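You operate a simulated robot arm through the tools that you are given. There is no shell and no other tool.

The job below is to be done with a simulated robot arm. You get a single attempt, and the scene is never put back.

TASK
Brush the caked sand off the blue sieve and nest it on the pan.
Fine: set it in the nest to brush it, stand the brush back in its pot, then fit the lid. Set down upright: sieve brush. What is to be rubbed or washed off counts as gone when no trace of it is left.

Only the result counts: the job must be done as asked and must still hold three seconds after the hand-in. Knocking over, shifting, dropping, spilling or breaking anything else fails it. Lids that push on must go on centred and level and be pressed home; caps that screw on are set level and turned clockwise until they are tight.

THE ROBOT
A 7-joint arm with a two-finger parallel gripper, fixed in place. Base frame: the origin is at the foot of the arm, x ahead of it, y to its left, z up; the work surface is at about z = 800. Readings come in mm, rad, newtons and seconds.
Its first joint turns from -2.601 to 2.601 rad. Payload 3.5 kg.
The tool frame sits at the grasp point between the pads (the TCP): z along the fingers, y along the line on which they close. The tips reach 23 mm beyond it. The gripper opens to 94 mm. The fingers are 38 mm wide and 10 mm thick; the gripper's body (54 by 96 mm) begins 39 mm behind the TCP.
Orientation is that of the tool frame in the base frame, as [roll, pitch, yaw] about the fixed x, y, z axes, in that order (R = Rz(yaw) Ry(pitch) Rx(roll)). With the fingers straight down and closing along the base's y, the tool's x points along the base's -x, its y along +y and its z along -z.

THE INTERFACE
- The arm moves only by the tool step_arm. Its argument "series" is a list of rows, each a list of 7 numbers: the finger opening in mm, from 0 to 94, then the shift along the tool's x, y, z in units of 50 mm (1.0 is 50 mm), then the turn, a rotation vector about the tool's x, y, z in units of 4 degrees (1.0 is 4 degrees). In form: [[gripper, dx, dy, dz, wx, wy, wz], ...]. A call has 1 to 20 rows; each row shifts and turns the commanded pose from where the row before left it, along the tool's axes as they then stand. A call with a number of a shift or a turn outside -1 to 1 is refused whole. Rows are played at 5 a second. More than 50 mm and 0.15 rad between two rows, or a gripper value outside its range, and nothing of the call is played. Where a pose cannot be reached the arm comes as near as it can. A force on the tool above 40 N (or 10 N above the force at the start of the call, whichever is more), or a blocked arm, ends the call early, and 0.2 s more pass. The fingers move at their own pace (about 153 mm/s each) and stop on an object; they squeeze with about 40 N. The grip force told is the motor's: it shows also when the fingers shut on nothing. Time passes only in rows, and 0.2 s behind the last, so rows that do not move let the fingers close. The reply holds the time, the measured pose of the TCP, the force on the tool along the base axes, the opening and the grip force, in the units named above and with some noise, with the torque about the TCP (base axes, N m) and any sound that the robot's microphone picked up.
- Cameras (640 x 400 px; columns grow to the right, rows downward): "scene" is fixed at [399.1, 501.2, 1502.9]; the picture's right is [0.69, -0.72, 0.00], its down [-0.56, -0.53, -0.64] and it looks along [0.46, 0.44, -0.77] (base axes); focal length 284 px, centre (320, 200). "wrist" rides on the gripper at [86, 16, -74] in the tool frame; the picture's right is [-0.18, 0.98, 0.00], its down [-0.58, -0.11, -0.81] and it looks along [-0.79, -0.15, 0.59] (tool axes); focal length 243 px, centre (320, 200). There is no depth. A picture from a camera that has moved, and an enlarged one, comes with that camera's place and axes in the base frame and with its lens.
- snapshot(camera): a new picture of that camera. The clock stands still meanwhile.
- enlarge(camera, box): a new picture of the part [left, top, right, bottom] of that camera's present view, enlarged. The clock stands still meanwhile.
- finish_job(): hands the job in; it is judged then, once.

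Places have to be worked out from the pictures, the camera data and where the tool is seen. Open the gripper and draw the arm clear of the work before you hand the job in, unless the task says otherwise.

The tools are called after "Request:" by a JSON object that holds its "name" and its "arguments". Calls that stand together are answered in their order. step_arm: Moves the arm, as the interface text tells. Its arguments: {"type":"object","properties":{"series":{"type":"array","items":{"type":"array","items":{"type":"number"}}}},"required":["series"]} The other tools are called the same way: snapshot (camera) takes a picture; enlarge (camera, box) takes an enlarged picture of a part of a camera's view; finish_job () hands the job in.

At the start:

```text
t: 0.0
eef_pos: [981.1, 493.5, 1196.2]
orientation: [-3.139, 0.001, 3.141]
force: [-0.2, -0.4, -0.5]
wrist_torque: [0.0, -0.02, 0.02]
width: 93.6
grasp_force: 0.0
```

scene: 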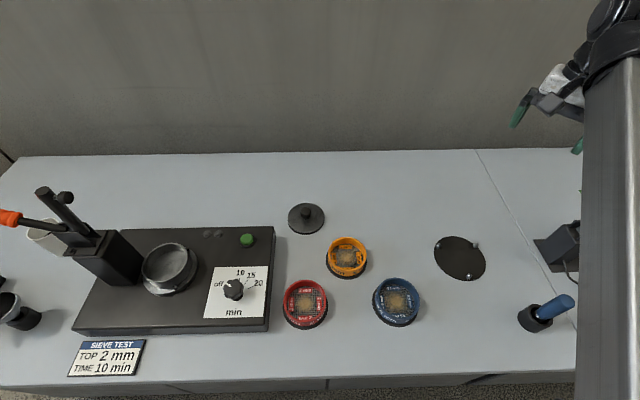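
wrist: 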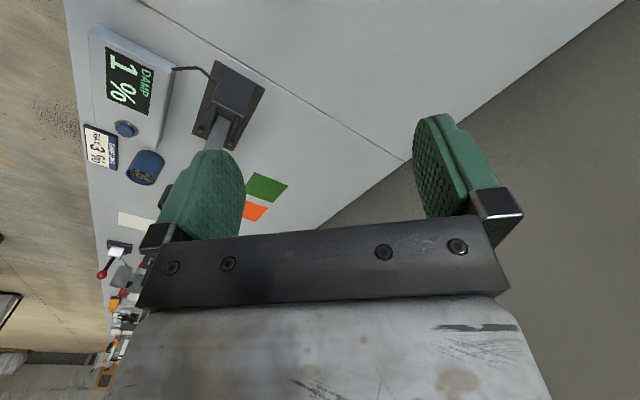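

I'll start by taking a close look at the scene before moving anything.

Request:
{"name": "enlarge", "arguments": {"camera": "scene", "box": [260, 190, 440, 340]}}

Request:
{"name": "enlarge", "arguments": {"camera": "scene", "box": [420, 200, 600, 350]}}

Request:
{"name": "enlarge", "arguments": {"camera": "scene", "box": [0, 170, 280, 390]}}

Request:
{"name": "snapshot", "arguments": {"camera": "wrist"}}

```text
2.67 times, centred on (350, 265) of scene
camera zoom: at [399.1, 501.2, 1502.9], right [0.69, -0.72, 0.0], down [-0.56, -0.53, -0.64], along [0.46, 0.44, -0.77], focal length 758 px, centre (240, 27)
```

zoom: 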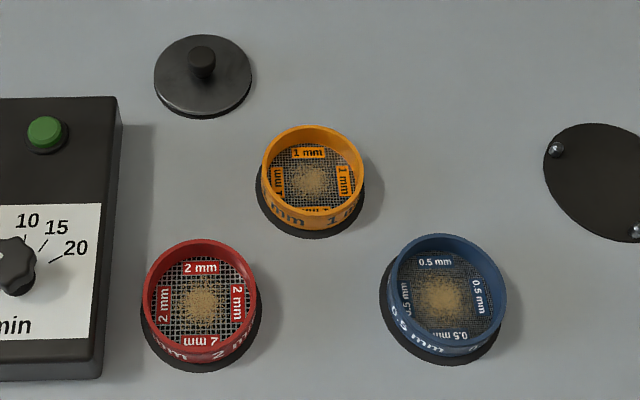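

```text
2.67 times, centred on (510, 275) of scene
camera zoom: at [399.1, 501.2, 1502.9], right [0.69, -0.72, 0.0], down [-0.56, -0.53, -0.64], along [0.46, 0.44, -0.77], focal length 758 px, centre (-187, 0)
```

zoom: 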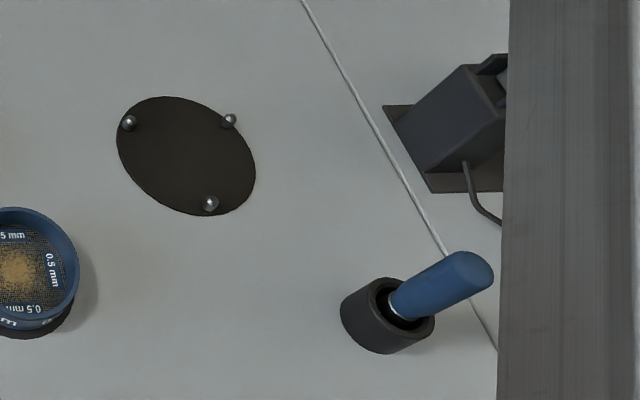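

```text
1.82 times, centred on (140, 280) of scene
camera zoom: at [399.1, 501.2, 1502.9], right [0.69, -0.72, 0.0], down [-0.56, -0.53, -0.64], along [0.46, 0.44, -0.77], focal length 517 px, centre (647, 54)
```

zoom: 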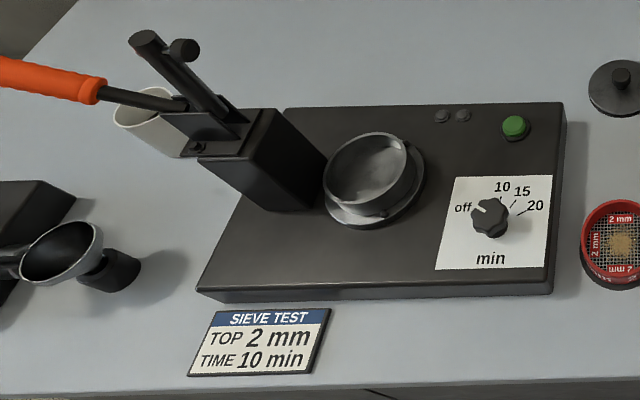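

```text
taken
camera wrist: at [894.1, 509.2, 1271.5], right [0.18, 0.98, 0.0], down [0.58, -0.11, 0.81], along [0.79, -0.15, -0.59], focal length 243 px, centre (320, 200)
```

wrist: 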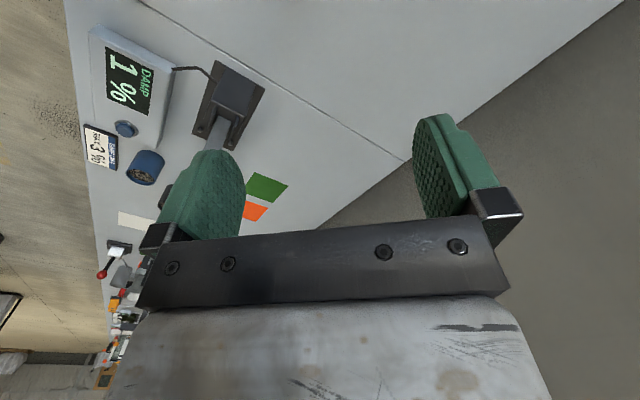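

The blue sieve looks to be near (706, 537), the three-pin nest near (934, 485), the brush pot near (900, 285), the lid near (736, 881) and the pan on the shaker near (373, 976). I'll lower in free space above the nest to test reach and get a closer view.

Request:
{"name": "step_arm", "arguments": {"series": [[94, 0.2, 0, 0.8, 0, 0, 0], [94, 0.2, 0, 0.8, 0, 0, 0], [94, 0.2, 0, 0.8, 0, 0, 0], [94, 0.2, 0, 0.8, 0, 0, 0], [94, 0.2, 0, 0.8, 0, 0, 0]]}}

Request:
{"name": "snapshot", "arguments": {"camera": "wrist"}}

Request:
{"name": "snapshot", "arguments": {"camera": "scene"}}

```text
t: 1.2
eef_pos: [931.8, 494.4, 996.7]
orientation: [3.141, 0.0, -3.14]
force: [0.3, -0.1, 0.4]
wrist_torque: [0.01, -0.01, -0.01]
width: 94.1
grasp_force: 0.1
```

```text
taken
camera wrist: at [844.6, 510.4, 1071.7], right [0.18, 0.98, 0.0], down [0.58, -0.11, 0.81], along [0.79, -0.15, -0.59], focal length 243 px, centre (320, 200)
```

wrist: 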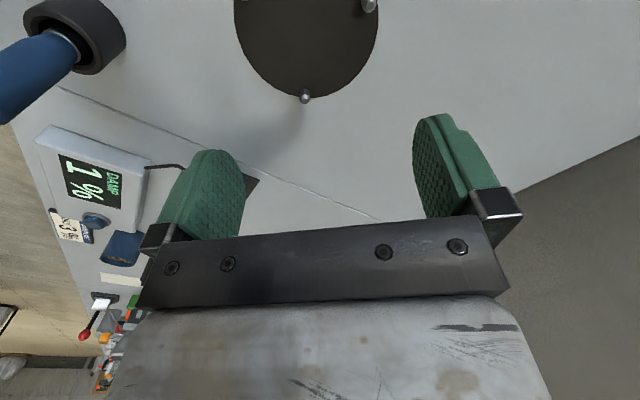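

```text
taken
```

scene: 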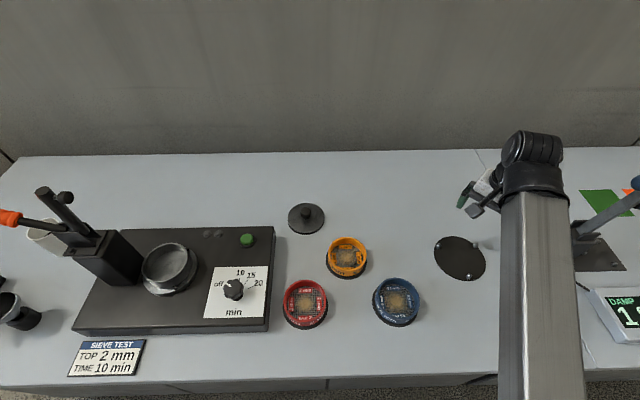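

The nest centre is confirmed near (934, 484). I'll lower further to check the reach at working height, still well clear of the pins.

Request:
{"name": "step_arm", "arguments": {"series": [[94, 0, -0.1, 0.8, 0, 0, 0], [94, 0, -0.1, 0.8, 0, 0, 0], [94, 0, 0, 0.8, 0, 0, 0]]}}

Request:
{"name": "snapshot", "arguments": {"camera": "scene"}}

Request:
{"name": "snapshot", "arguments": {"camera": "wrist"}}

```text
t: 2.0
eef_pos: [930.9, 484.3, 876.1]
orientation: [-3.14, 0.0, 3.141]
force: [-0.6, 0.2, -0.1]
wrist_torque: [-0.01, -0.03, 0.0]
width: 93.7
grasp_force: 0.0
```

```text
taken
```

scene: 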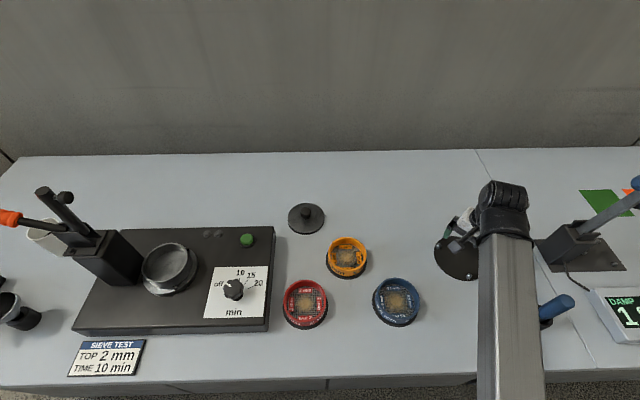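

```text
taken
camera wrist: at [844.7, 500.4, 951.3], right [0.18, 0.98, 0.0], down [0.58, -0.11, 0.81], along [0.79, -0.15, -0.59], focal length 243 px, centre (320, 200)
```

wrist: 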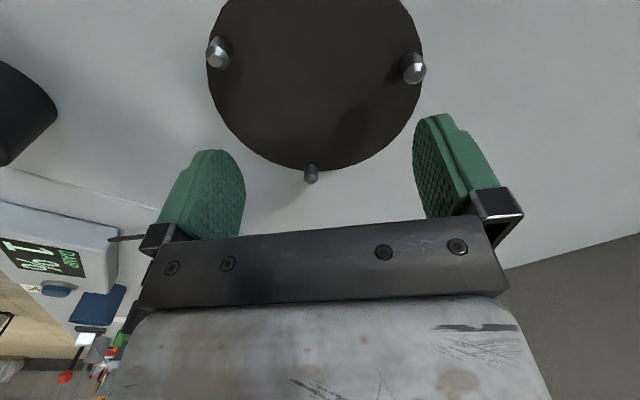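

Reach holds at the nest. Now I'll lift and go over to the blue sieve to view it from close by.

Request:
{"name": "step_arm", "arguments": {"series": [[94, 0, 0, -0.83, 0, 0, 0], [94, 0, 0, -0.83, 0, 0, 0], [94, 0, 0, -0.83, 0, 0, 0], [94, 0.94, 0.15, 0, 0, 0, 0], [94, 0.94, 0.15, 0, 0, 0, 0], [94, 0.94, 0.15, 0, 0, 0, 0], [94, 0.94, 0.15, 0, 0, 0, 0], [94, 0.94, 0.15, 0, 0, 0, 0], [94, 0.94, 0.15, 0, 0, 0, 0]]}}

Request:
{"name": "snapshot", "arguments": {"camera": "wrist"}}

Request:
{"name": "snapshot", "arguments": {"camera": "scene"}}

```text
t: 4.0
eef_pos: [648.0, 527.4, 1002.3]
orientation: [3.14, 0.002, 3.141]
force: [-0.6, 0.6, -0.2]
wrist_torque: [-0.01, -0.01, -0.03]
width: 94.0
grasp_force: 0.1
```

```text
taken
camera wrist: at [561.7, 543.8, 1077.4], right [0.18, 0.98, 0.0], down [0.58, -0.11, 0.81], along [0.79, -0.15, -0.59], focal length 243 px, centre (320, 200)
```

wrist: 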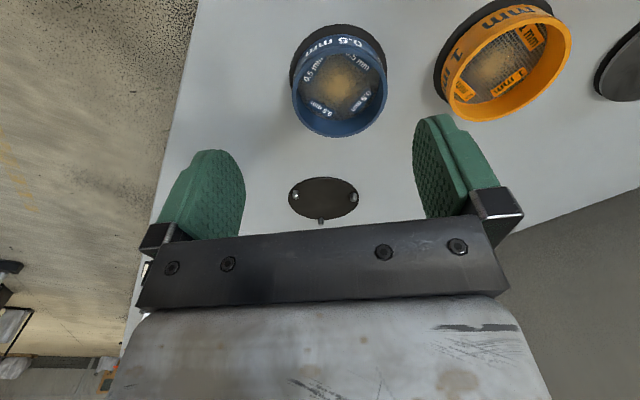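

```text
taken
```

scene: 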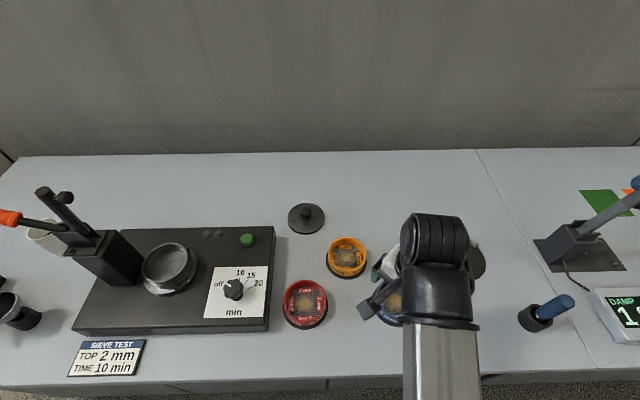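

Taking a close-up of the blue sieve to measure its rim and height.

Request:
{"name": "enlarge", "arguments": {"camera": "wrist", "box": [260, 0, 420, 150]}}

```text
2.67 times, centred on (340, 75) of wrist
camera zoom: at [561.7, 543.8, 1077.4], right [0.18, 0.98, 0.0], down [0.58, -0.11, 0.81], along [0.79, -0.15, -0.59], focal length 647 px, centre (267, 533)
```

zoom: 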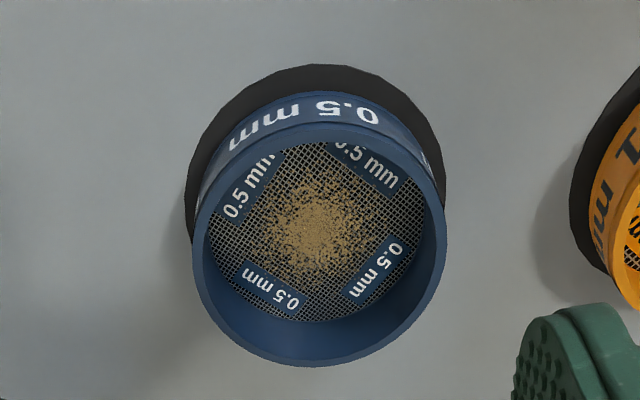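

I need a second viewpoint to triangulate the rim height and diameter, so I'll lower to about z=930 at x≈620.

Request:
{"name": "step_arm", "arguments": {"series": [[94, 0.3, 0.1, 0.75, 0, 0, 0], [94, 0.3, 0.1, 0.75, 0, 0, 0]]}}

Request:
{"name": "enlarge", "arguments": {"camera": "wrist", "box": [220, 20, 420, 200]}}

```text
t: 4.6
eef_pos: [617.1, 538.5, 925.5]
orientation: [-3.141, 0.0, -3.141]
force: [0.4, 0.3, -0.2]
wrist_torque: [0.02, 0.01, -0.01]
width: 93.8
grasp_force: 0.0
```

```text
2.22 times, centred on (320, 110) of wrist
camera zoom: at [531.6, 554.7, 1000.7], right [0.18, 0.98, 0.0], down [0.58, -0.11, 0.81], along [0.79, -0.15, -0.59], focal length 539 px, centre (320, 400)
```

zoom: 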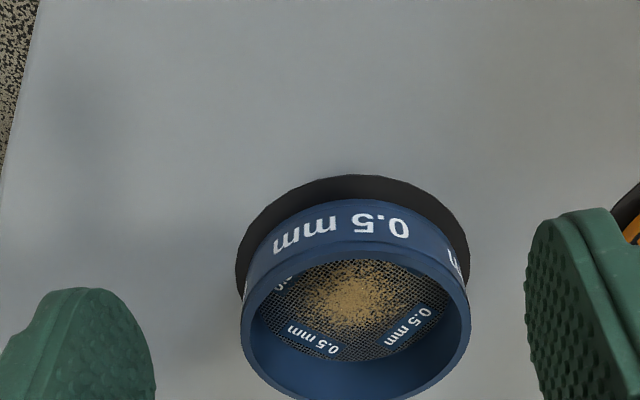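

Triangulating: sieve centre ≈ (708.5, 538.5), outer radius ≈ 51, rim z ≈ 837, mesh near z ≈ 813. I'll pinch its wall on the side facing -75°, which is a gap between the nest pins, so I move above that point and turn the tool 15°.

Request:
{"name": "step_arm", "arguments": {"series": [[44, -0.696, -0.322, 0, 0, 0, 0], [44, -0.696, -0.322, 0, 0, 0, 0], [44, -0.696, -0.322, 0, 0, 0, 0], [44, 0, 0, 0.2, 0, 0, -0.9375], [44, 0, 0, 0.2, 0, 0, -0.9375], [44, 0, 0, 0.2, 0, 0, -0.9375], [44, 0, 0, 0.2, 0, 0, -0.9375], [44, 0, 0, 0, 0, 0, 0]]}}

Request:
{"name": "snapshot", "arguments": {"camera": "wrist"}}

Request:
{"name": "snapshot", "arguments": {"camera": "scene"}}

```text
t: 6.4
eef_pos: [723.1, 489.6, 885.3]
orientation: [3.141, 0.0, -2.878]
force: [0.4, 0.4, -1.9]
wrist_torque: [-0.02, 0.0, 0.0]
width: 44.2
grasp_force: 0.1
```

```text
taken
camera wrist: at [635.4, 483.0, 960.5], right [-0.08, 1.0, 0.0], down [0.59, 0.05, 0.81], along [0.8, 0.06, -0.59], focal length 243 px, centre (320, 200)
```

wrist: 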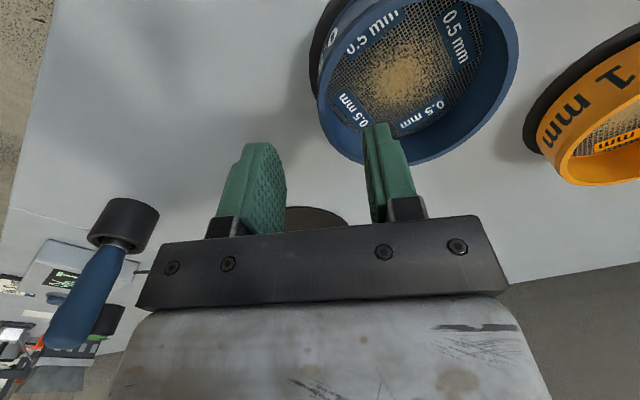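

```text
taken
```

scene: 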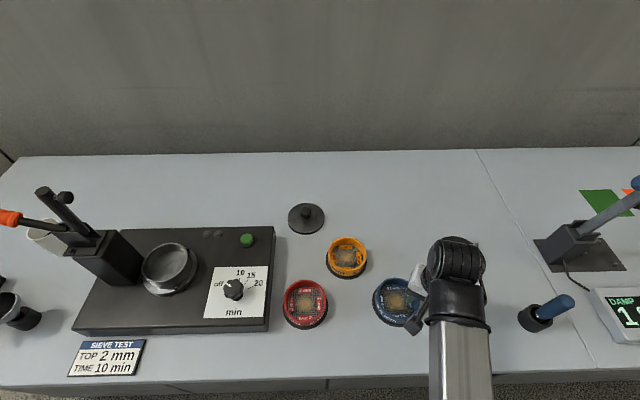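

The projected wall point agrees with the picture to about 1 mm. I'll lower so the fingers straddle the wall, with tips staying above the mesh.

Request:
{"name": "step_arm", "arguments": {"series": [[44, 0, 0, 0.26, 0, 0, 0], [44, 0, 0, 0.26, 0, 0, 0], [44, 0, 0, 0.26, 0, 0, 0], [44, 0, 0, 0, 0, 0, 0]]}}

Request:
{"name": "snapshot", "arguments": {"camera": "wrist"}}

Request:
{"name": "enlarge", "arguments": {"camera": "scene", "box": [340, 230, 480, 340]}}

```text
t: 7.4
eef_pos: [722.9, 490.1, 846.0]
orientation: [-3.141, 0.001, -2.88]
force: [-0.3, 0.4, -0.6]
wrist_torque: [0.01, -0.04, -0.01]
width: 44.2
grasp_force: 0.0
```

```text
taken
camera wrist: at [635.1, 482.6, 921.7], right [-0.08, 1.0, 0.0], down [0.59, 0.05, 0.81], along [0.8, 0.06, -0.59], focal length 243 px, centre (320, 200)
```

wrist: 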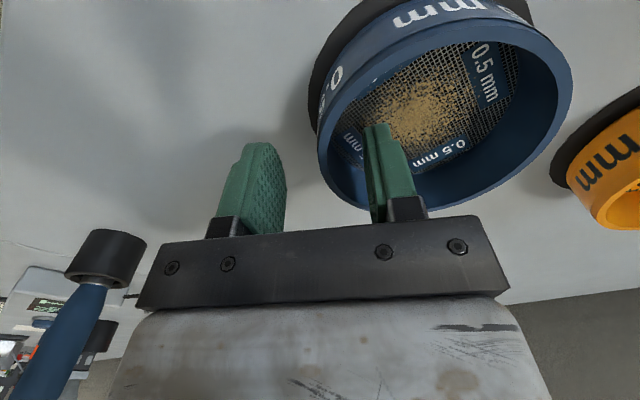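

```text
3.64 times, centred on (410, 285) of scene
camera zoom: at [399.1, 501.2, 1502.9], right [0.69, -0.72, 0.0], down [-0.56, -0.53, -0.64], along [0.46, 0.44, -0.77], focal length 1034 px, centre (-7, -109)
```

zoom: 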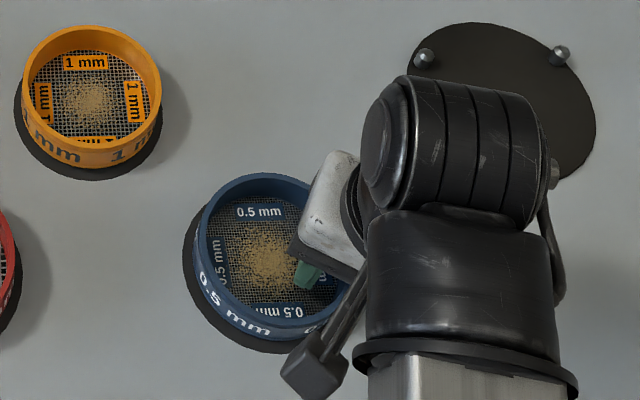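

One finger is inside and one outside the wall. I'll close on it.

Request:
{"name": "step_arm", "arguments": {"series": [[0, 0, 0, 0, 0, 0, 0], [0, 0, 0, 0, 0, 0, 0], [0, 0, 0, 0, 0, 0, 0], [0, 0, 0, 0, 0, 0, 0]]}}

Request:
{"name": "snapshot", "arguments": {"camera": "wrist"}}

```text
t: 8.4
eef_pos: [722.0, 488.6, 847.7]
orientation: [3.14, 0.0, -2.881]
force: [0.9, -0.1, 0.3]
wrist_torque: [0.03, -0.08, -0.06]
width: 12.2
grasp_force: 39.9
```

```text
taken
camera wrist: at [635.1, 482.6, 922.0], right [-0.08, 1.0, 0.0], down [0.59, 0.05, 0.81], along [0.8, 0.06, -0.59], focal length 243 px, centre (320, 200)
```

wrist: 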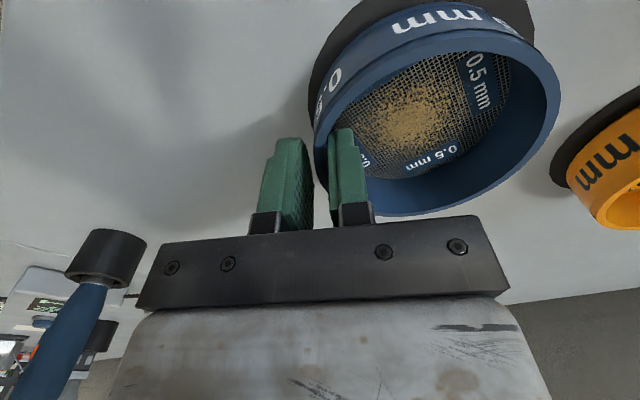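

Gripped at 12.2 mm. I'll lift slowly and check that the sieve comes up level.

Request:
{"name": "step_arm", "arguments": {"series": [[0, 0, 0, -0.1, 0, 0, 0], [0, 0, 0, -0.3, 0, 0, 0], [0, 0, 0, -0.6, 0, 0, 0], [0, 0, 0, -0.8, 0, 0, 0], [0, 0, 0, 0, 0, 0, 0]]}}

Request:
{"name": "snapshot", "arguments": {"camera": "wrist"}}

Request:
{"name": "enlarge", "arguments": {"camera": "scene", "box": [340, 200, 500, 340]}}

```text
t: 9.6
eef_pos: [724.5, 488.4, 936.2]
orientation: [-3.14, 0.0, -2.882]
force: [-0.3, 0.2, -0.7]
wrist_torque: [-0.05, -0.01, -0.02]
width: 12.1
grasp_force: 40.1
```

```text
taken
camera wrist: at [636.4, 482.3, 1012.3], right [-0.08, 1.0, 0.0], down [0.59, 0.05, 0.81], along [0.8, 0.06, -0.59], focal length 243 px, centre (320, 200)
```

wrist: 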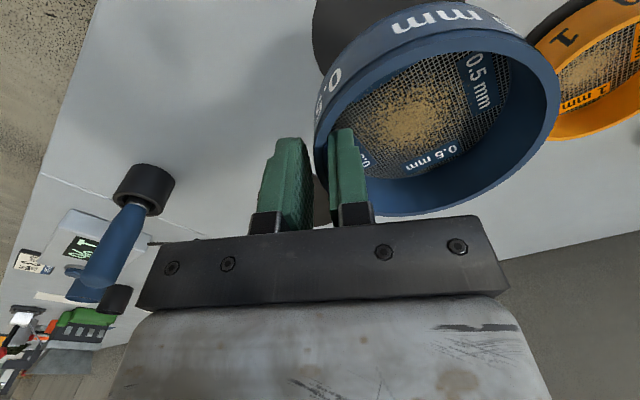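

```text
2.86 times, centred on (420, 270) of scene
camera zoom: at [399.1, 501.2, 1502.9], right [0.69, -0.72, 0.0], down [-0.56, -0.53, -0.64], along [0.46, 0.44, -0.77], focal length 813 px, centre (34, 0)
```

zoom: 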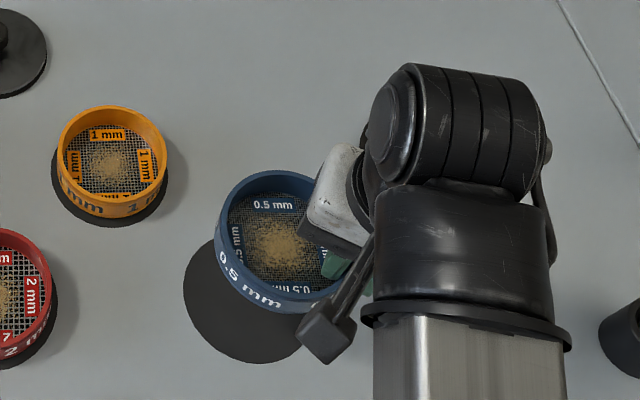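

The sieve's view in the hand is unchanged, so it hangs level. I'll take an enlarged view to work out the sieve's centre relative to the TCP.

Request:
{"name": "enlarge", "arguments": {"camera": "wrist", "box": [290, 0, 610, 230]}}

Request:
{"name": "enlarge", "arguments": {"camera": "scene", "box": [420, 220, 500, 290]}}

```text
1.74 times, centred on (450, 115) of wrist
camera zoom: at [636.4, 482.3, 1012.3], right [-0.08, 1.0, 0.0], down [0.59, 0.05, 0.81], along [0.8, 0.06, -0.59], focal length 422 px, centre (94, 348)
```

zoom: 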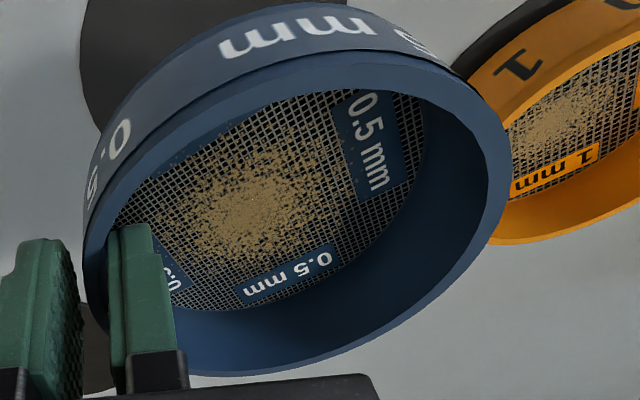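

```text
5.71 times, centred on (460, 255) of scene
camera zoom: at [399.1, 501.2, 1502.9], right [0.69, -0.72, 0.0], down [-0.56, -0.53, -0.64], along [0.46, 0.44, -0.77], focal length 1625 px, centre (-480, -114)
```

zoom: 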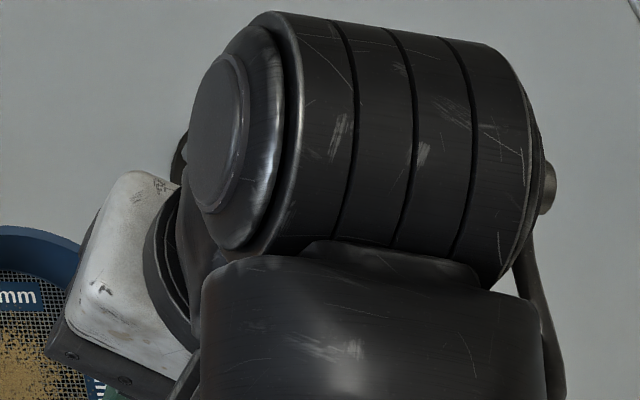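

The sieve centre sits about 46 mm along tool +y from the TCP. Before placing, I'll move beside the nest so the wrist camera sees its pins unobstructed on the left of the view, for precise location.

Request:
{"name": "step_arm", "arguments": {"series": [[0, -0.472, 0.1625, 0, 0, 0, 0], [0, -0.472, 0.1625, 0, 0, 0, 0], [0, -0.472, 0.1625, 0, 0, 0, 0], [0, -0.472, 0.1625, 0, 0, 0, 0], [0, -0.472, 0.1625, 0, 0, 0, 0], [0, -0.472, 0.1625, 0, 0, 0, 0], [0, -0.472, 0.1625, 0, 0, 0, 0], [0, -0.472, 0.1625, 0, 0, 0, 0], [0, 0, 0, 0, 0, 0, 0]]}}

Request:
{"name": "snapshot", "arguments": {"camera": "wrist"}}

Request:
{"name": "enlarge", "arguments": {"camera": "wrist", "box": [100, 0, 300, 160]}}

Request:
{"name": "snapshot", "arguments": {"camera": "scene"}}

```text
t: 11.6
eef_pos: [888.1, 601.8, 937.0]
orientation: [-3.139, 0.0, -2.879]
force: [-0.1, -0.6, -1.0]
wrist_torque: [-0.05, -0.04, 0.02]
width: 12.2
grasp_force: 39.9
```

```text
taken
camera wrist: at [801.2, 594.2, 1012.4], right [-0.08, 1.0, 0.0], down [0.59, 0.05, 0.81], along [0.8, 0.06, -0.59], focal length 243 px, centre (320, 200)
```

wrist: 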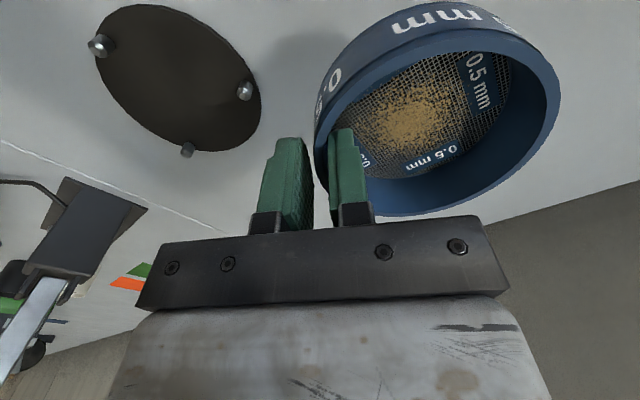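

```text
2.50 times, centred on (200, 80) of wrist
camera zoom: at [801.2, 594.2, 1012.4], right [-0.08, 1.0, 0.0], down [0.59, 0.05, 0.81], along [0.8, 0.06, -0.59], focal length 606 px, centre (620, 500)
```

zoom: 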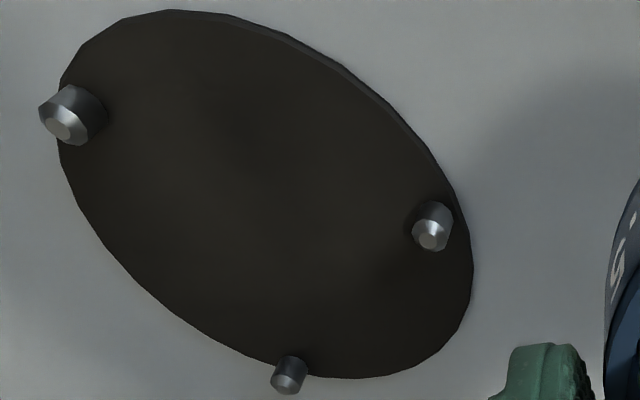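

```text
taken
```

scene: 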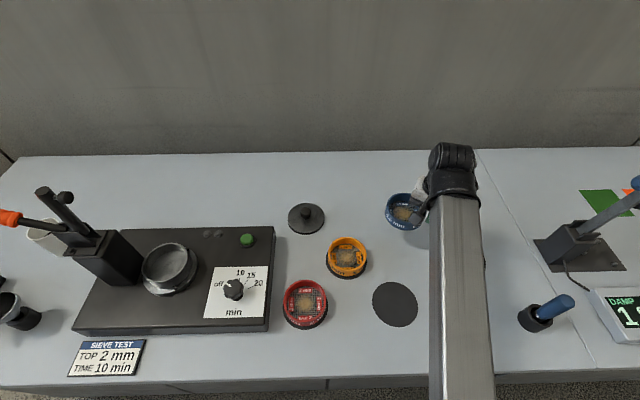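

Pins measure about 14 mm wide with chamfered tips near z≈817. The wrist and scene estimates put the nest centre at about (934, 481), so I'll hover the sieve above it and check the alignment from the scene camera.

Request:
{"name": "step_arm", "arguments": {"series": [[0, -0.032, -0.436, 0, 0, 0, 0], [0, -0.032, -0.436, 0, 0, 0, 0], [0, -0.032, -0.436, 0, 0, 0, 0], [0, -0.032, -0.436, 0, 0, 0, 0], [0, -0.032, -0.436, 0.2, 0, 0, 0], [0, -0.032, -0.436, 0.3, 0, 0, 0], [0, -0.032, -0.436, 0.3, 0, 0, 0], [0, -0.032, -0.436, 0.3, 0, 0, 0], [0, 0, 0, 0, 0, 0, 0]]}}

Request:
{"name": "snapshot", "arguments": {"camera": "wrist"}}

Request:
{"name": "enlarge", "arguments": {"camera": "scene", "box": [410, 210, 520, 300]}}

```text
t: 13.6
eef_pos: [945.8, 434.0, 881.8]
orientation: [-3.14, 0.0, -2.88]
force: [-0.1, -0.7, -0.5]
wrist_torque: [-0.12, -0.07, 0.04]
width: 12.2
grasp_force: 39.8
```

```text
taken
camera wrist: at [857.8, 428.5, 956.9], right [-0.08, 1.0, 0.0], down [0.59, 0.05, 0.81], along [0.8, 0.06, -0.59], focal length 243 px, centre (320, 200)
```

wrist: 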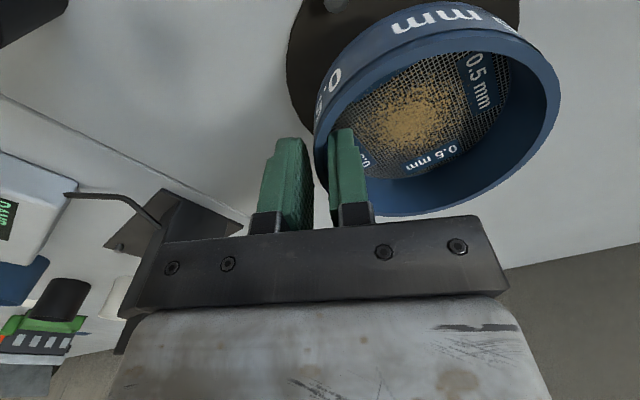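

```text
4.44 times, centred on (465, 255) of scene
camera zoom: at [399.1, 501.2, 1502.9], right [0.69, -0.72, 0.0], down [-0.56, -0.53, -0.64], along [0.46, 0.44, -0.77], focal length 1264 px, centre (-324, -44)
```

zoom: 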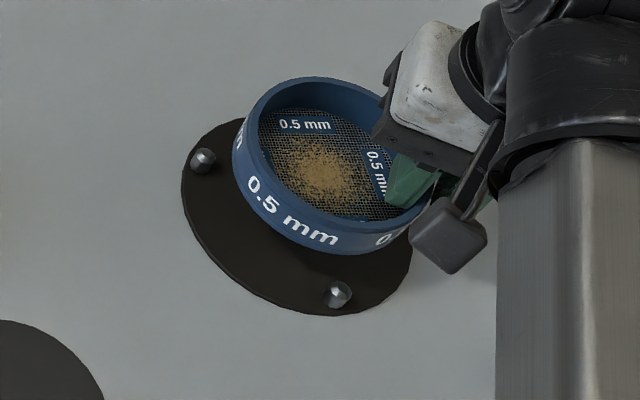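

I'll zoom further on the scene view to compare sieve outline and pins.

Request:
{"name": "enlarge", "arguments": {"camera": "scene", "box": [435, 218, 495, 288]}}

```text
5.71 times, centred on (465, 253) of scene
camera zoom: at [399.1, 501.2, 1502.9], right [0.69, -0.72, 0.0], down [-0.56, -0.53, -0.64], along [0.46, 0.44, -0.77], focal length 1625 px, centre (-509, -103)
```

zoom: 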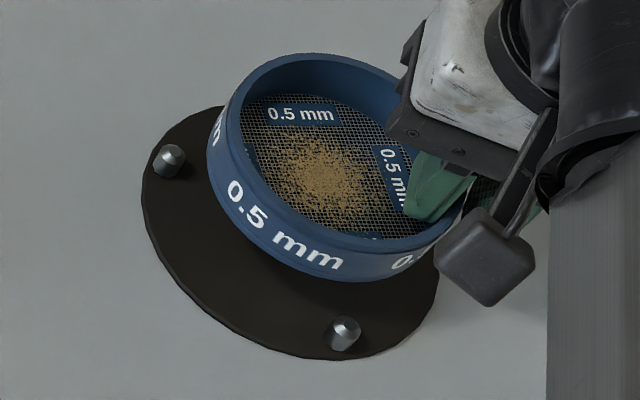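

Both frames agree the sieve must go about +2.3 mm in x to centre over the pins. I'll apply that, then descend slowly while watching force.

Request:
{"name": "step_arm", "arguments": {"series": [[0, -0.048, 0, 0, 0, 0, 0], [0, 0, 0, 0.2, 0, 0, 0], [0, 0, 0, 0.2, 0, 0, 0], [0, 0, 0, 0, 0, 0, 0]]}}

Request:
{"name": "enlarge", "arguments": {"camera": "scene", "box": [435, 218, 495, 288]}}

```text
t: 14.6
eef_pos: [948.5, 438.1, 862.1]
orientation: [-3.141, 0.0, -2.879]
force: [0.3, -0.4, -1.2]
wrist_torque: [-0.06, -0.02, 0.02]
width: 12.4
grasp_force: 40.0
```

```text
5.71 times, centred on (465, 253) of scene
camera zoom: at [399.1, 501.2, 1502.9], right [0.69, -0.72, 0.0], down [-0.56, -0.53, -0.64], along [0.46, 0.44, -0.77], focal length 1625 px, centre (-509, -103)
```

zoom: 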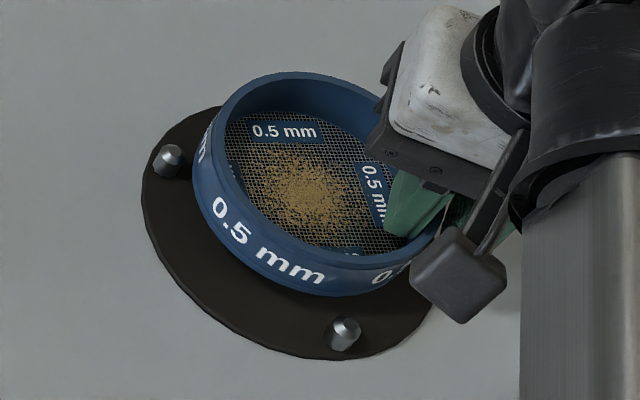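

Alignment predictions match to about 1 mm. I continue down in small steps.

Request:
{"name": "step_arm", "arguments": {"series": [[0, 0, 0, 0.06, 0, 0, 0], [0, 0, 0, 0.06, 0, 0, 0], [0, 0, 0, 0.04, 0, 0, 0], [0, 0, 0, 0, 0, 0, 0]]}}

Request:
{"name": "enlarge", "arguments": {"camera": "scene", "box": [435, 218, 495, 288]}}

```text
t: 15.6
eef_pos: [947.7, 435.8, 856.1]
orientation: [-3.142, 0.001, -2.879]
force: [-0.8, -3.6, 21.9]
wrist_torque: [0.45, -0.87, -0.11]
width: 12.6
grasp_force: 39.7
```

```text
5.71 times, centred on (465, 253) of scene
camera zoom: at [399.1, 501.2, 1502.9], right [0.69, -0.72, 0.0], down [-0.56, -0.53, -0.64], along [0.46, 0.44, -0.77], focal length 1625 px, centre (-509, -103)
```

zoom: 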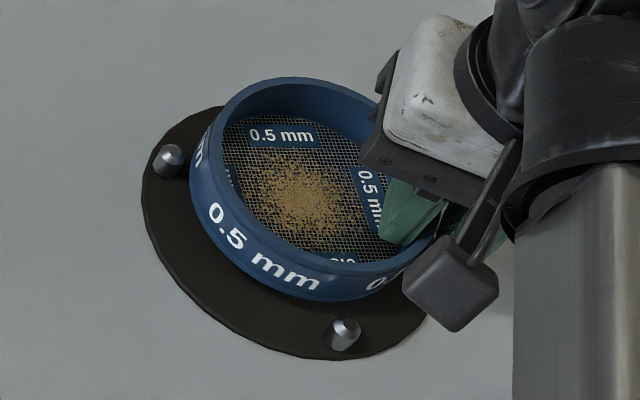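

Contact at z=856 with torque indicating the edge resting on the +x pin (around (988, 456)). I'll back off 4 mm, shift ~3 mm away from that pin and try again.

Request:
{"name": "step_arm", "arguments": {"series": [[0, 0, 0, -0.1, 0, 0, 0], [0, 0.052, 0.03, 0, 0, 0, 0], [0, 0, 0, 0, 0, 0, 0], [0, 0, 0, 0.06, 0, 0, 0], [0, 0, 0, 0.04, 0, 0, 0], [0, 0, 0, 0, 0, 0, 0]]}}

```text
t: 17.0
eef_pos: [944.9, 437.6, 853.4]
orientation: [3.141, 0.002, -2.88]
force: [0.0, 0.2, -0.9]
wrist_torque: [-0.07, -0.01, -0.02]
width: 12.1
grasp_force: 40.4
```

No contact now at the same height, so the pin is cleared. Continuing down gently.

Request:
{"name": "step_arm", "arguments": {"series": [[0, 0, 0, 0.04, 0, 0, 0], [0, 0, 0, 0.04, 0, 0, 0], [0, 0, 0, 0, 0, 0, 0]]}}

Request:
{"name": "enlarge", "arguments": {"camera": "scene", "box": [435, 218, 495, 288]}}

```text
t: 17.8
eef_pos: [945.3, 438.1, 851.1]
orientation: [3.14, 0.0, -2.879]
force: [0.9, -0.4, 6.5]
wrist_torque: [0.12, 0.28, -0.05]
width: 12.3
grasp_force: 40.6
```

```text
5.71 times, centred on (465, 253) of scene
camera zoom: at [399.1, 501.2, 1502.9], right [0.69, -0.72, 0.0], down [-0.56, -0.53, -0.64], along [0.46, 0.44, -0.77], focal length 1625 px, centre (-509, -103)
```

zoom: 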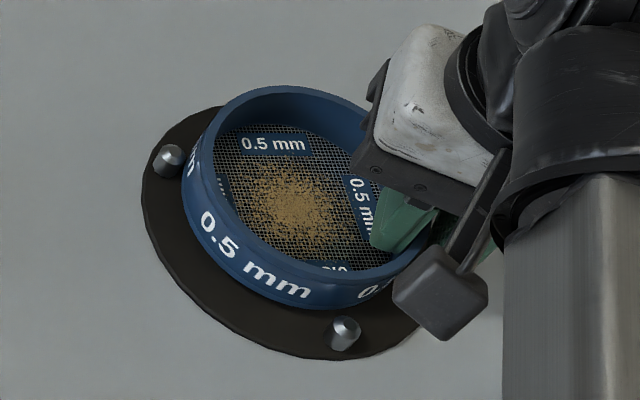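

Now a light touch on the nearer pin's chamfer (around (902, 456)). A small 1 mm shift away from it, then onward.

Request:
{"name": "step_arm", "arguments": {"series": [[0, 0, 0, -0.03, 0, 0, 0], [0, -0.02, 0.012, 0, 0, 0, 0], [0, 0, 0, 0.03, 0, 0, 0], [0, 0, 0, 0.02, 0, 0, 0], [0, 0, 0, 0, 0, 0, 0]]}}

```text
t: 19.0
eef_pos: [947.3, 438.2, 849.8]
orientation: [3.14, 0.002, -2.881]
force: [2.3, -1.9, 22.6]
wrist_torque: [0.22, 0.63, 0.06]
width: 12.5
grasp_force: 39.7
```

Now 22.6 N at z≈850; I'll look whether the sieve is already seated between the pins.

Request:
{"name": "enlarge", "arguments": {"camera": "scene", "box": [435, 218, 495, 288]}}

Request:
{"name": "snapshot", "arguments": {"camera": "wrist"}}

```text
5.71 times, centred on (465, 253) of scene
camera zoom: at [399.1, 501.2, 1502.9], right [0.69, -0.72, 0.0], down [-0.56, -0.53, -0.64], along [0.46, 0.44, -0.77], focal length 1625 px, centre (-509, -103)
```

zoom: 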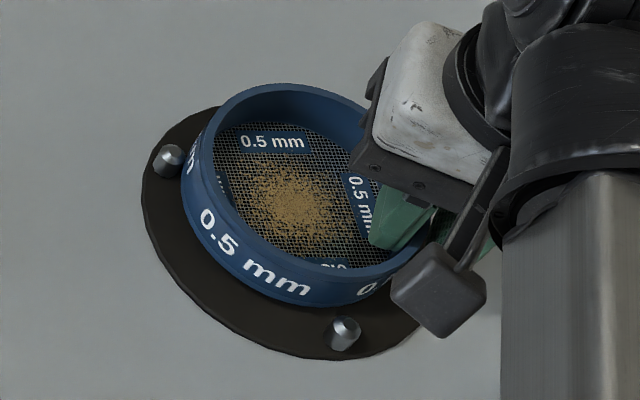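

```text
taken
camera wrist: at [858.6, 431.2, 925.2], right [-0.08, 1.0, 0.0], down [0.59, 0.04, 0.81], along [0.8, 0.06, -0.59], focal length 243 px, centre (320, 200)
```

wrist: 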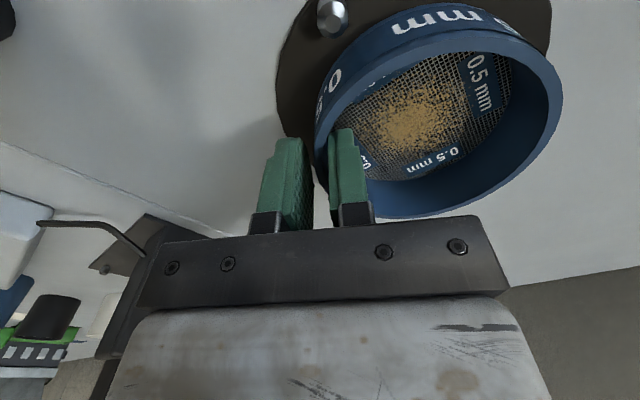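

It's within 1–2 mm of the expected seated height. I'll open the fingers gently and see how it settles.

Request:
{"name": "step_arm", "arguments": {"series": [[20, 0, 0, 0, 0, 0, 0], [34, 0, 0, 0, 0, 0, 0], [34, 0, 0, 0, 0, 0, 0], [34, 0, 0, 0, 0, 0, 0]]}}

Request:
{"name": "snapshot", "arguments": {"camera": "wrist"}}

Request:
{"name": "enlarge", "arguments": {"camera": "scene", "box": [435, 218, 495, 288]}}

```text
t: 20.0
eef_pos: [947.4, 438.5, 847.9]
orientation: [-3.141, 0.0, -2.88]
force: [0.3, 0.2, 0.2]
wrist_torque: [-0.02, -0.02, 0.02]
width: 34.1
grasp_force: 0.0
```

```text
taken
camera wrist: at [858.7, 431.6, 923.8], right [-0.08, 1.0, 0.0], down [0.59, 0.05, 0.81], along [0.8, 0.06, -0.59], focal length 243 px, centre (320, 200)
```

wrist: 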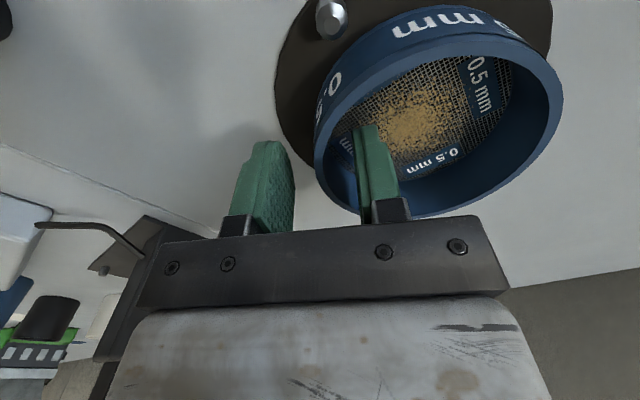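

```text
5.71 times, centred on (465, 253) of scene
camera zoom: at [399.1, 501.2, 1502.9], right [0.69, -0.72, 0.0], down [-0.56, -0.53, -0.64], along [0.46, 0.44, -0.77], focal length 1625 px, centre (-509, -103)
```

zoom: 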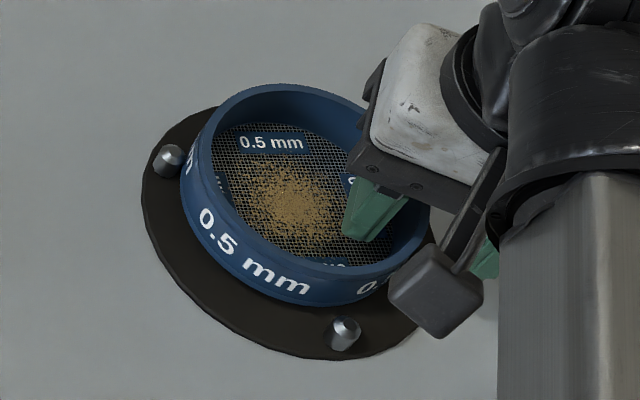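

Released; the arm reads z≈848, about the seated height. I'll raise out and move the arm off to inspect the sieve in the nest.

Request:
{"name": "step_arm", "arguments": {"series": [[34, 0, 0, -0.3, 0, 0, 0], [34, 0, 0, -0.8, 0, 0, 0], [34, 0, 0, -0.9, 0, 0, 0], [34, 0.6, -0.7, -0.2, 0, 0, 0], [34, 0.6, -0.7, 0, 0, 0, 0], [34, 0.6, -0.7, 0, 0, 0, 0], [34, 0, 0, 0, 0, 0, 0]]}}

Request:
{"name": "enlarge", "arguments": {"camera": "scene", "box": [425, 218, 505, 288]}}

Request:
{"name": "snapshot", "arguments": {"camera": "wrist"}}

Request:
{"name": "snapshot", "arguments": {"camera": "scene"}}

```text
t: 21.6
eef_pos: [885.3, 314.3, 958.1]
orientation: [-3.141, 0.001, -2.88]
force: [-0.2, -0.3, 1.0]
wrist_torque: [0.0, 0.01, 0.01]
width: 34.0
grasp_force: 0.0
```

```text
5.71 times, centred on (465, 253) of scene
camera zoom: at [399.1, 501.2, 1502.9], right [0.69, -0.72, 0.0], down [-0.56, -0.53, -0.64], along [0.46, 0.44, -0.77], focal length 1625 px, centre (-509, -103)
```

zoom: 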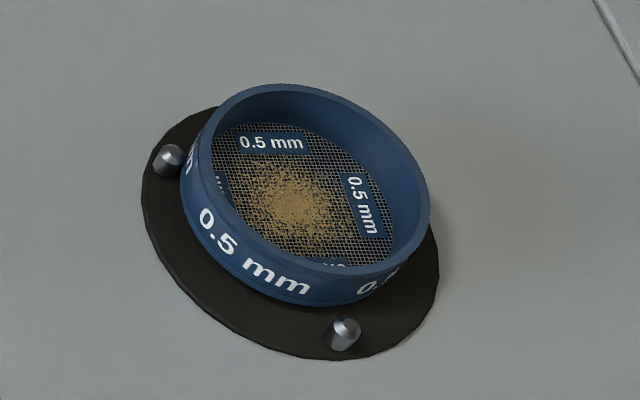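

```text
taken
camera wrist: at [798.2, 307.2, 1033.5], right [-0.08, 1.0, 0.0], down [0.59, 0.05, 0.81], along [0.8, 0.06, -0.59], focal length 243 px, centre (320, 200)
```

wrist: 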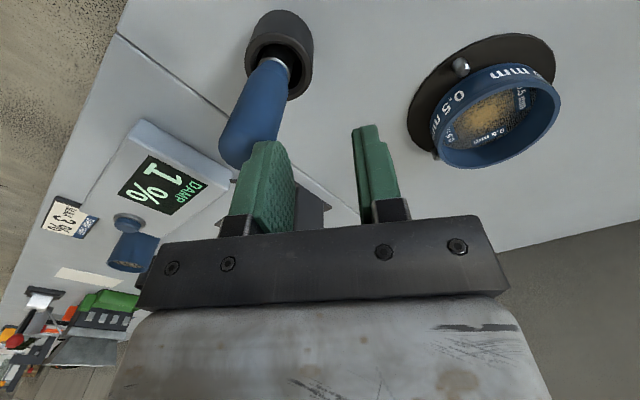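

```text
taken
```

scene: 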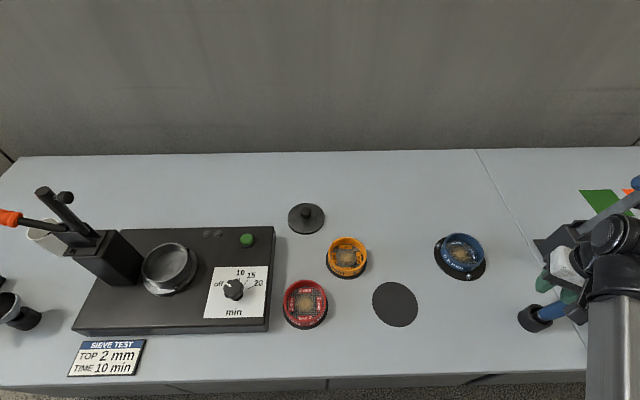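

The sieve sits amongst the pins; I'll enlarge the wrist view to judge if it is level and fully down.

Request:
{"name": "enlarge", "arguments": {"camera": "wrist", "box": [390, 20, 580, 180]}}

Request:
{"name": "enlarge", "arguments": {"camera": "wrist", "box": [190, 0, 350, 180]}}

Request:
{"name": "enlarge", "arguments": {"camera": "scene", "box": [435, 228, 490, 288]}}

```text
2.50 times, centred on (485, 100) of wrist
camera zoom: at [798.2, 307.2, 1033.5], right [-0.08, 1.0, 0.0], down [0.59, 0.05, 0.81], along [0.8, 0.06, -0.59], focal length 606 px, centre (-92, 450)
```

zoom: 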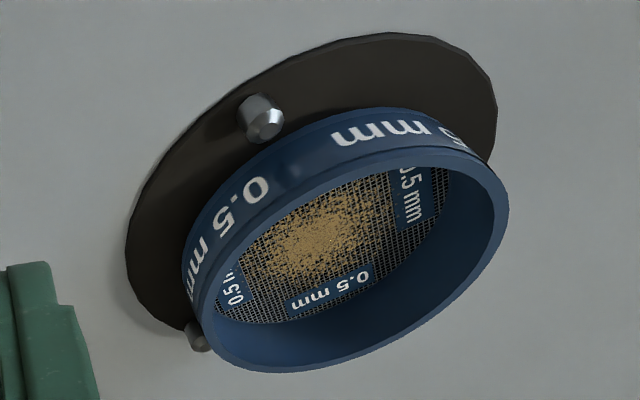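

```text
2.22 times, centred on (270, 90) of wrist
camera zoom: at [798.2, 307.2, 1033.5], right [-0.08, 1.0, 0.0], down [0.59, 0.05, 0.81], along [0.8, 0.06, -0.59], focal length 539 px, centre (431, 444)
```

zoom: 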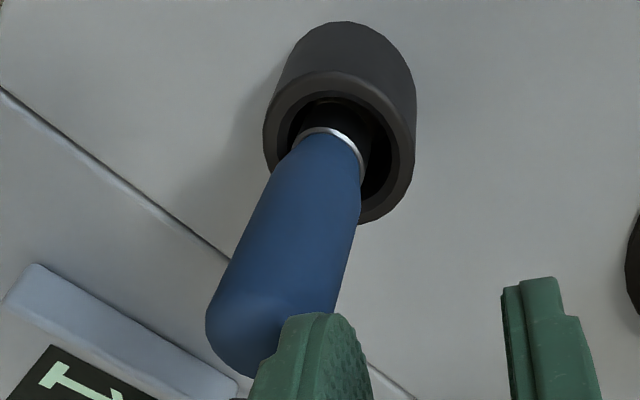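

```text
6.67 times, centred on (462, 258) of scene
camera zoom: at [399.1, 501.2, 1502.9], right [0.69, -0.72, 0.0], down [-0.56, -0.53, -0.64], along [0.46, 0.44, -0.77], focal length 1896 px, centre (-630, -187)
```

zoom: 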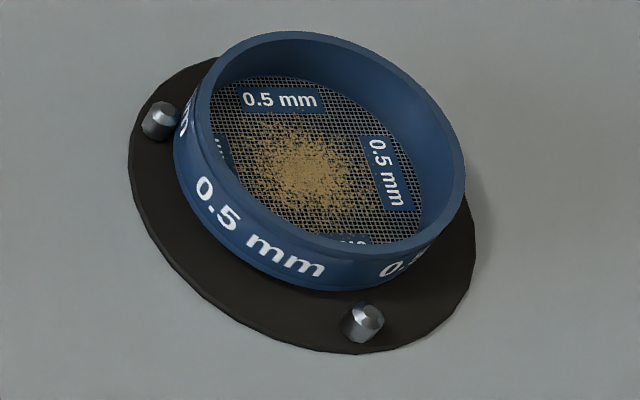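

Pins 1 and 2 are adjacent to the wall and pin 3 shows a few mm of play, but I want a lower, sideways view to confirm it sits flat. I'll move back toward the base side and tilt the hand up 30° to look at it obliquely.

Request:
{"name": "step_arm", "arguments": {"series": [[34, 0.1625, 0.82, 0, 0, 0, 0], [34, 0.1625, 0.82, 0, 0, 0, 0], [34, 0.1625, 0.82, 0, 0, 0, 0], [34, 0.1625, 0.82, 0, 0, 0, 0], [34, 0, 0, 0.245, 0, 0, 0.9375], [34, 0, 0, 0.245, 0, 0, 0.9375], [34, 0, 0, 0.245, 0, 0, 0.9375], [34, 0, 0, 0.245, 0, 0, 0.9375], [34, 0, 0, 0, 0, -0.9375, 0], [34, 0, 0, 0, 0, -0.9375, 0], [34, 0, 0, 0, 0, -0.9375, 0], [34, 0, 0, 0, 0, -0.9375, 0], [34, 0, 0, 0, 0, -0.9375, 0], [34, 0, 0, 0, 0, -0.9375, 0], [34, 0, 0, 0, 0, -0.9375, 0], [34, 0, 0, 0, 0, -0.9375, 0], [34, 0, 0, 0, 0, 0, 0]]}}

Request:
{"name": "snapshot", "arguments": {"camera": "wrist"}}

```text
t: 25.2
eef_pos: [811.8, 463.6, 910.1]
orientation: [-3.141, 0.527, -3.141]
force: [0.3, -0.2, 0.0]
wrist_torque: [0.0, -0.01, -0.01]
width: 34.0
grasp_force: 0.0
```

```text
taken
camera wrist: at [700.7, 479.6, 931.8], right [0.16, 0.98, 0.09], down [0.1, -0.11, 0.99], along [0.98, -0.15, -0.12], focal length 243 px, centre (320, 200)
```

wrist: 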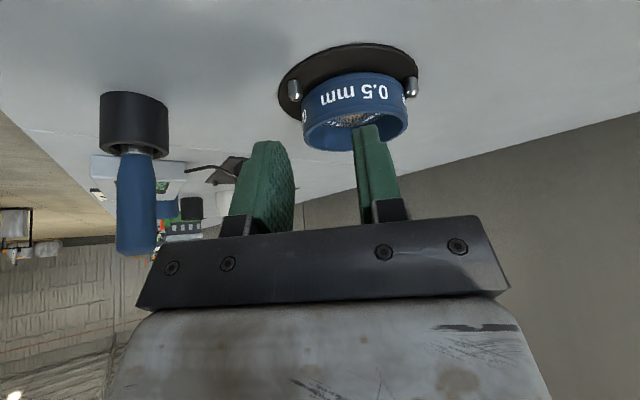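

Great view. Enlarging the sieve in the nest and the brush in its pot.

Request:
{"name": "enlarge", "arguments": {"camera": "wrist", "box": [265, 25, 435, 165]}}

Request:
{"name": "enlarge", "arguments": {"camera": "wrist", "box": [60, 70, 240, 270]}}

```text
2.86 times, centred on (350, 95) of wrist
camera zoom: at [700.7, 479.6, 931.8], right [0.16, 0.98, 0.09], down [0.1, -0.11, 0.99], along [0.98, -0.15, -0.12], focal length 693 px, centre (234, 500)
```

zoom: 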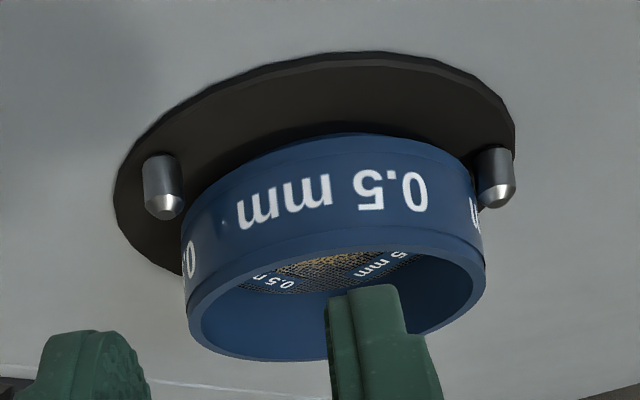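

```text
2.00 times, centred on (150, 170) of wrist
camera zoom: at [700.7, 479.6, 931.8], right [0.16, 0.98, 0.09], down [0.1, -0.11, 0.99], along [0.98, -0.15, -0.12], focal length 485 px, centre (660, 260)
```

zoom: 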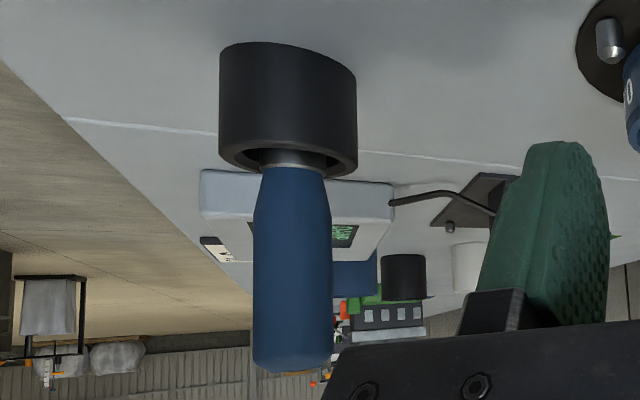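

The sieve sits flat in the nest with its wall bottom at the same height above the disc as it had on its mat, so it's seated between the pins. The brush handle stands nearly upright around (895, 279), ~37 mm thick, top near z≈937. I'll level the hand, rise, and go above the brush.

Request:
{"name": "step_arm", "arguments": {"series": [[94, 0, 0, -0.3, 0, 0.9375, 0], [94, 0, 0, -0.3, 0, 0.9375, 0], [94, 0, 0, -0.3, 0, 0.9375, 0], [94, 0, 0, -0.3, 0, 0.9375, 0], [94, 0, 0, -0.3, 0, 0.9375, 0], [94, 0, 0, -0.3, 0, 0.9375, 0], [94, 0, 0, -0.3, 0, 0.9375, 0], [94, 0, 0, -0.3, 0, 0.9375, 0], [94, 0, 0, 0, 0, 0, 0]]}}

```text
t: 27.2
eef_pos: [777.5, 463.5, 1024.5]
orientation: [3.141, -0.001, -3.141]
force: [-0.4, -0.3, -1.4]
wrist_torque: [0.01, 0.03, -0.03]
width: 93.8
grasp_force: 0.1
```

Level again at (777, 463, 1024). Moving over to view the brush handle from above.

Request:
{"name": "step_arm", "arguments": {"series": [[94, -0.25, -0.738, 0, 0, 0, 0], [94, -0.25, -0.738, 0, 0, 0, 0], [94, -0.25, -0.738, 0, 0, 0, 0], [94, -0.25, -0.738, 0, 0, 0, 0], [94, -0.25, -0.738, 0, 0, 0, 0], [94, 0, 0, 0, 0, 0, 0]]}}

Request:
{"name": "snapshot", "arguments": {"camera": "wrist"}}

Request:
{"name": "enlarge", "arguments": {"camera": "scene", "box": [490, 250, 610, 350]}}

```text
t: 28.6
eef_pos: [840.9, 279.1, 1023.5]
orientation: [3.14, 0.0, -3.141]
force: [-0.5, 0.2, 1.0]
wrist_torque: [-0.01, 0.0, 0.0]
width: 93.9
grasp_force: 0.1
```

```text
taken
camera wrist: at [754.4, 295.2, 1098.3], right [0.18, 0.98, 0.0], down [0.58, -0.11, 0.81], along [0.79, -0.15, -0.59], focal length 243 px, centre (320, 200)
```

wrist: 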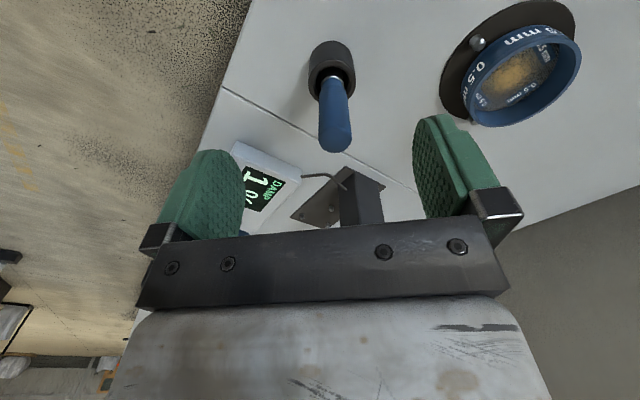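

```text
4.00 times, centred on (550, 300) of scene
camera zoom: at [399.1, 501.2, 1502.9], right [0.69, -0.72, 0.0], down [-0.56, -0.53, -0.64], along [0.46, 0.44, -0.77], focal length 1138 px, centre (-600, -200)
```

zoom: 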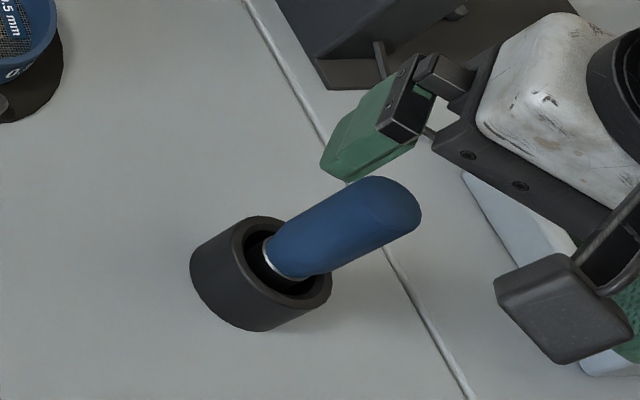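

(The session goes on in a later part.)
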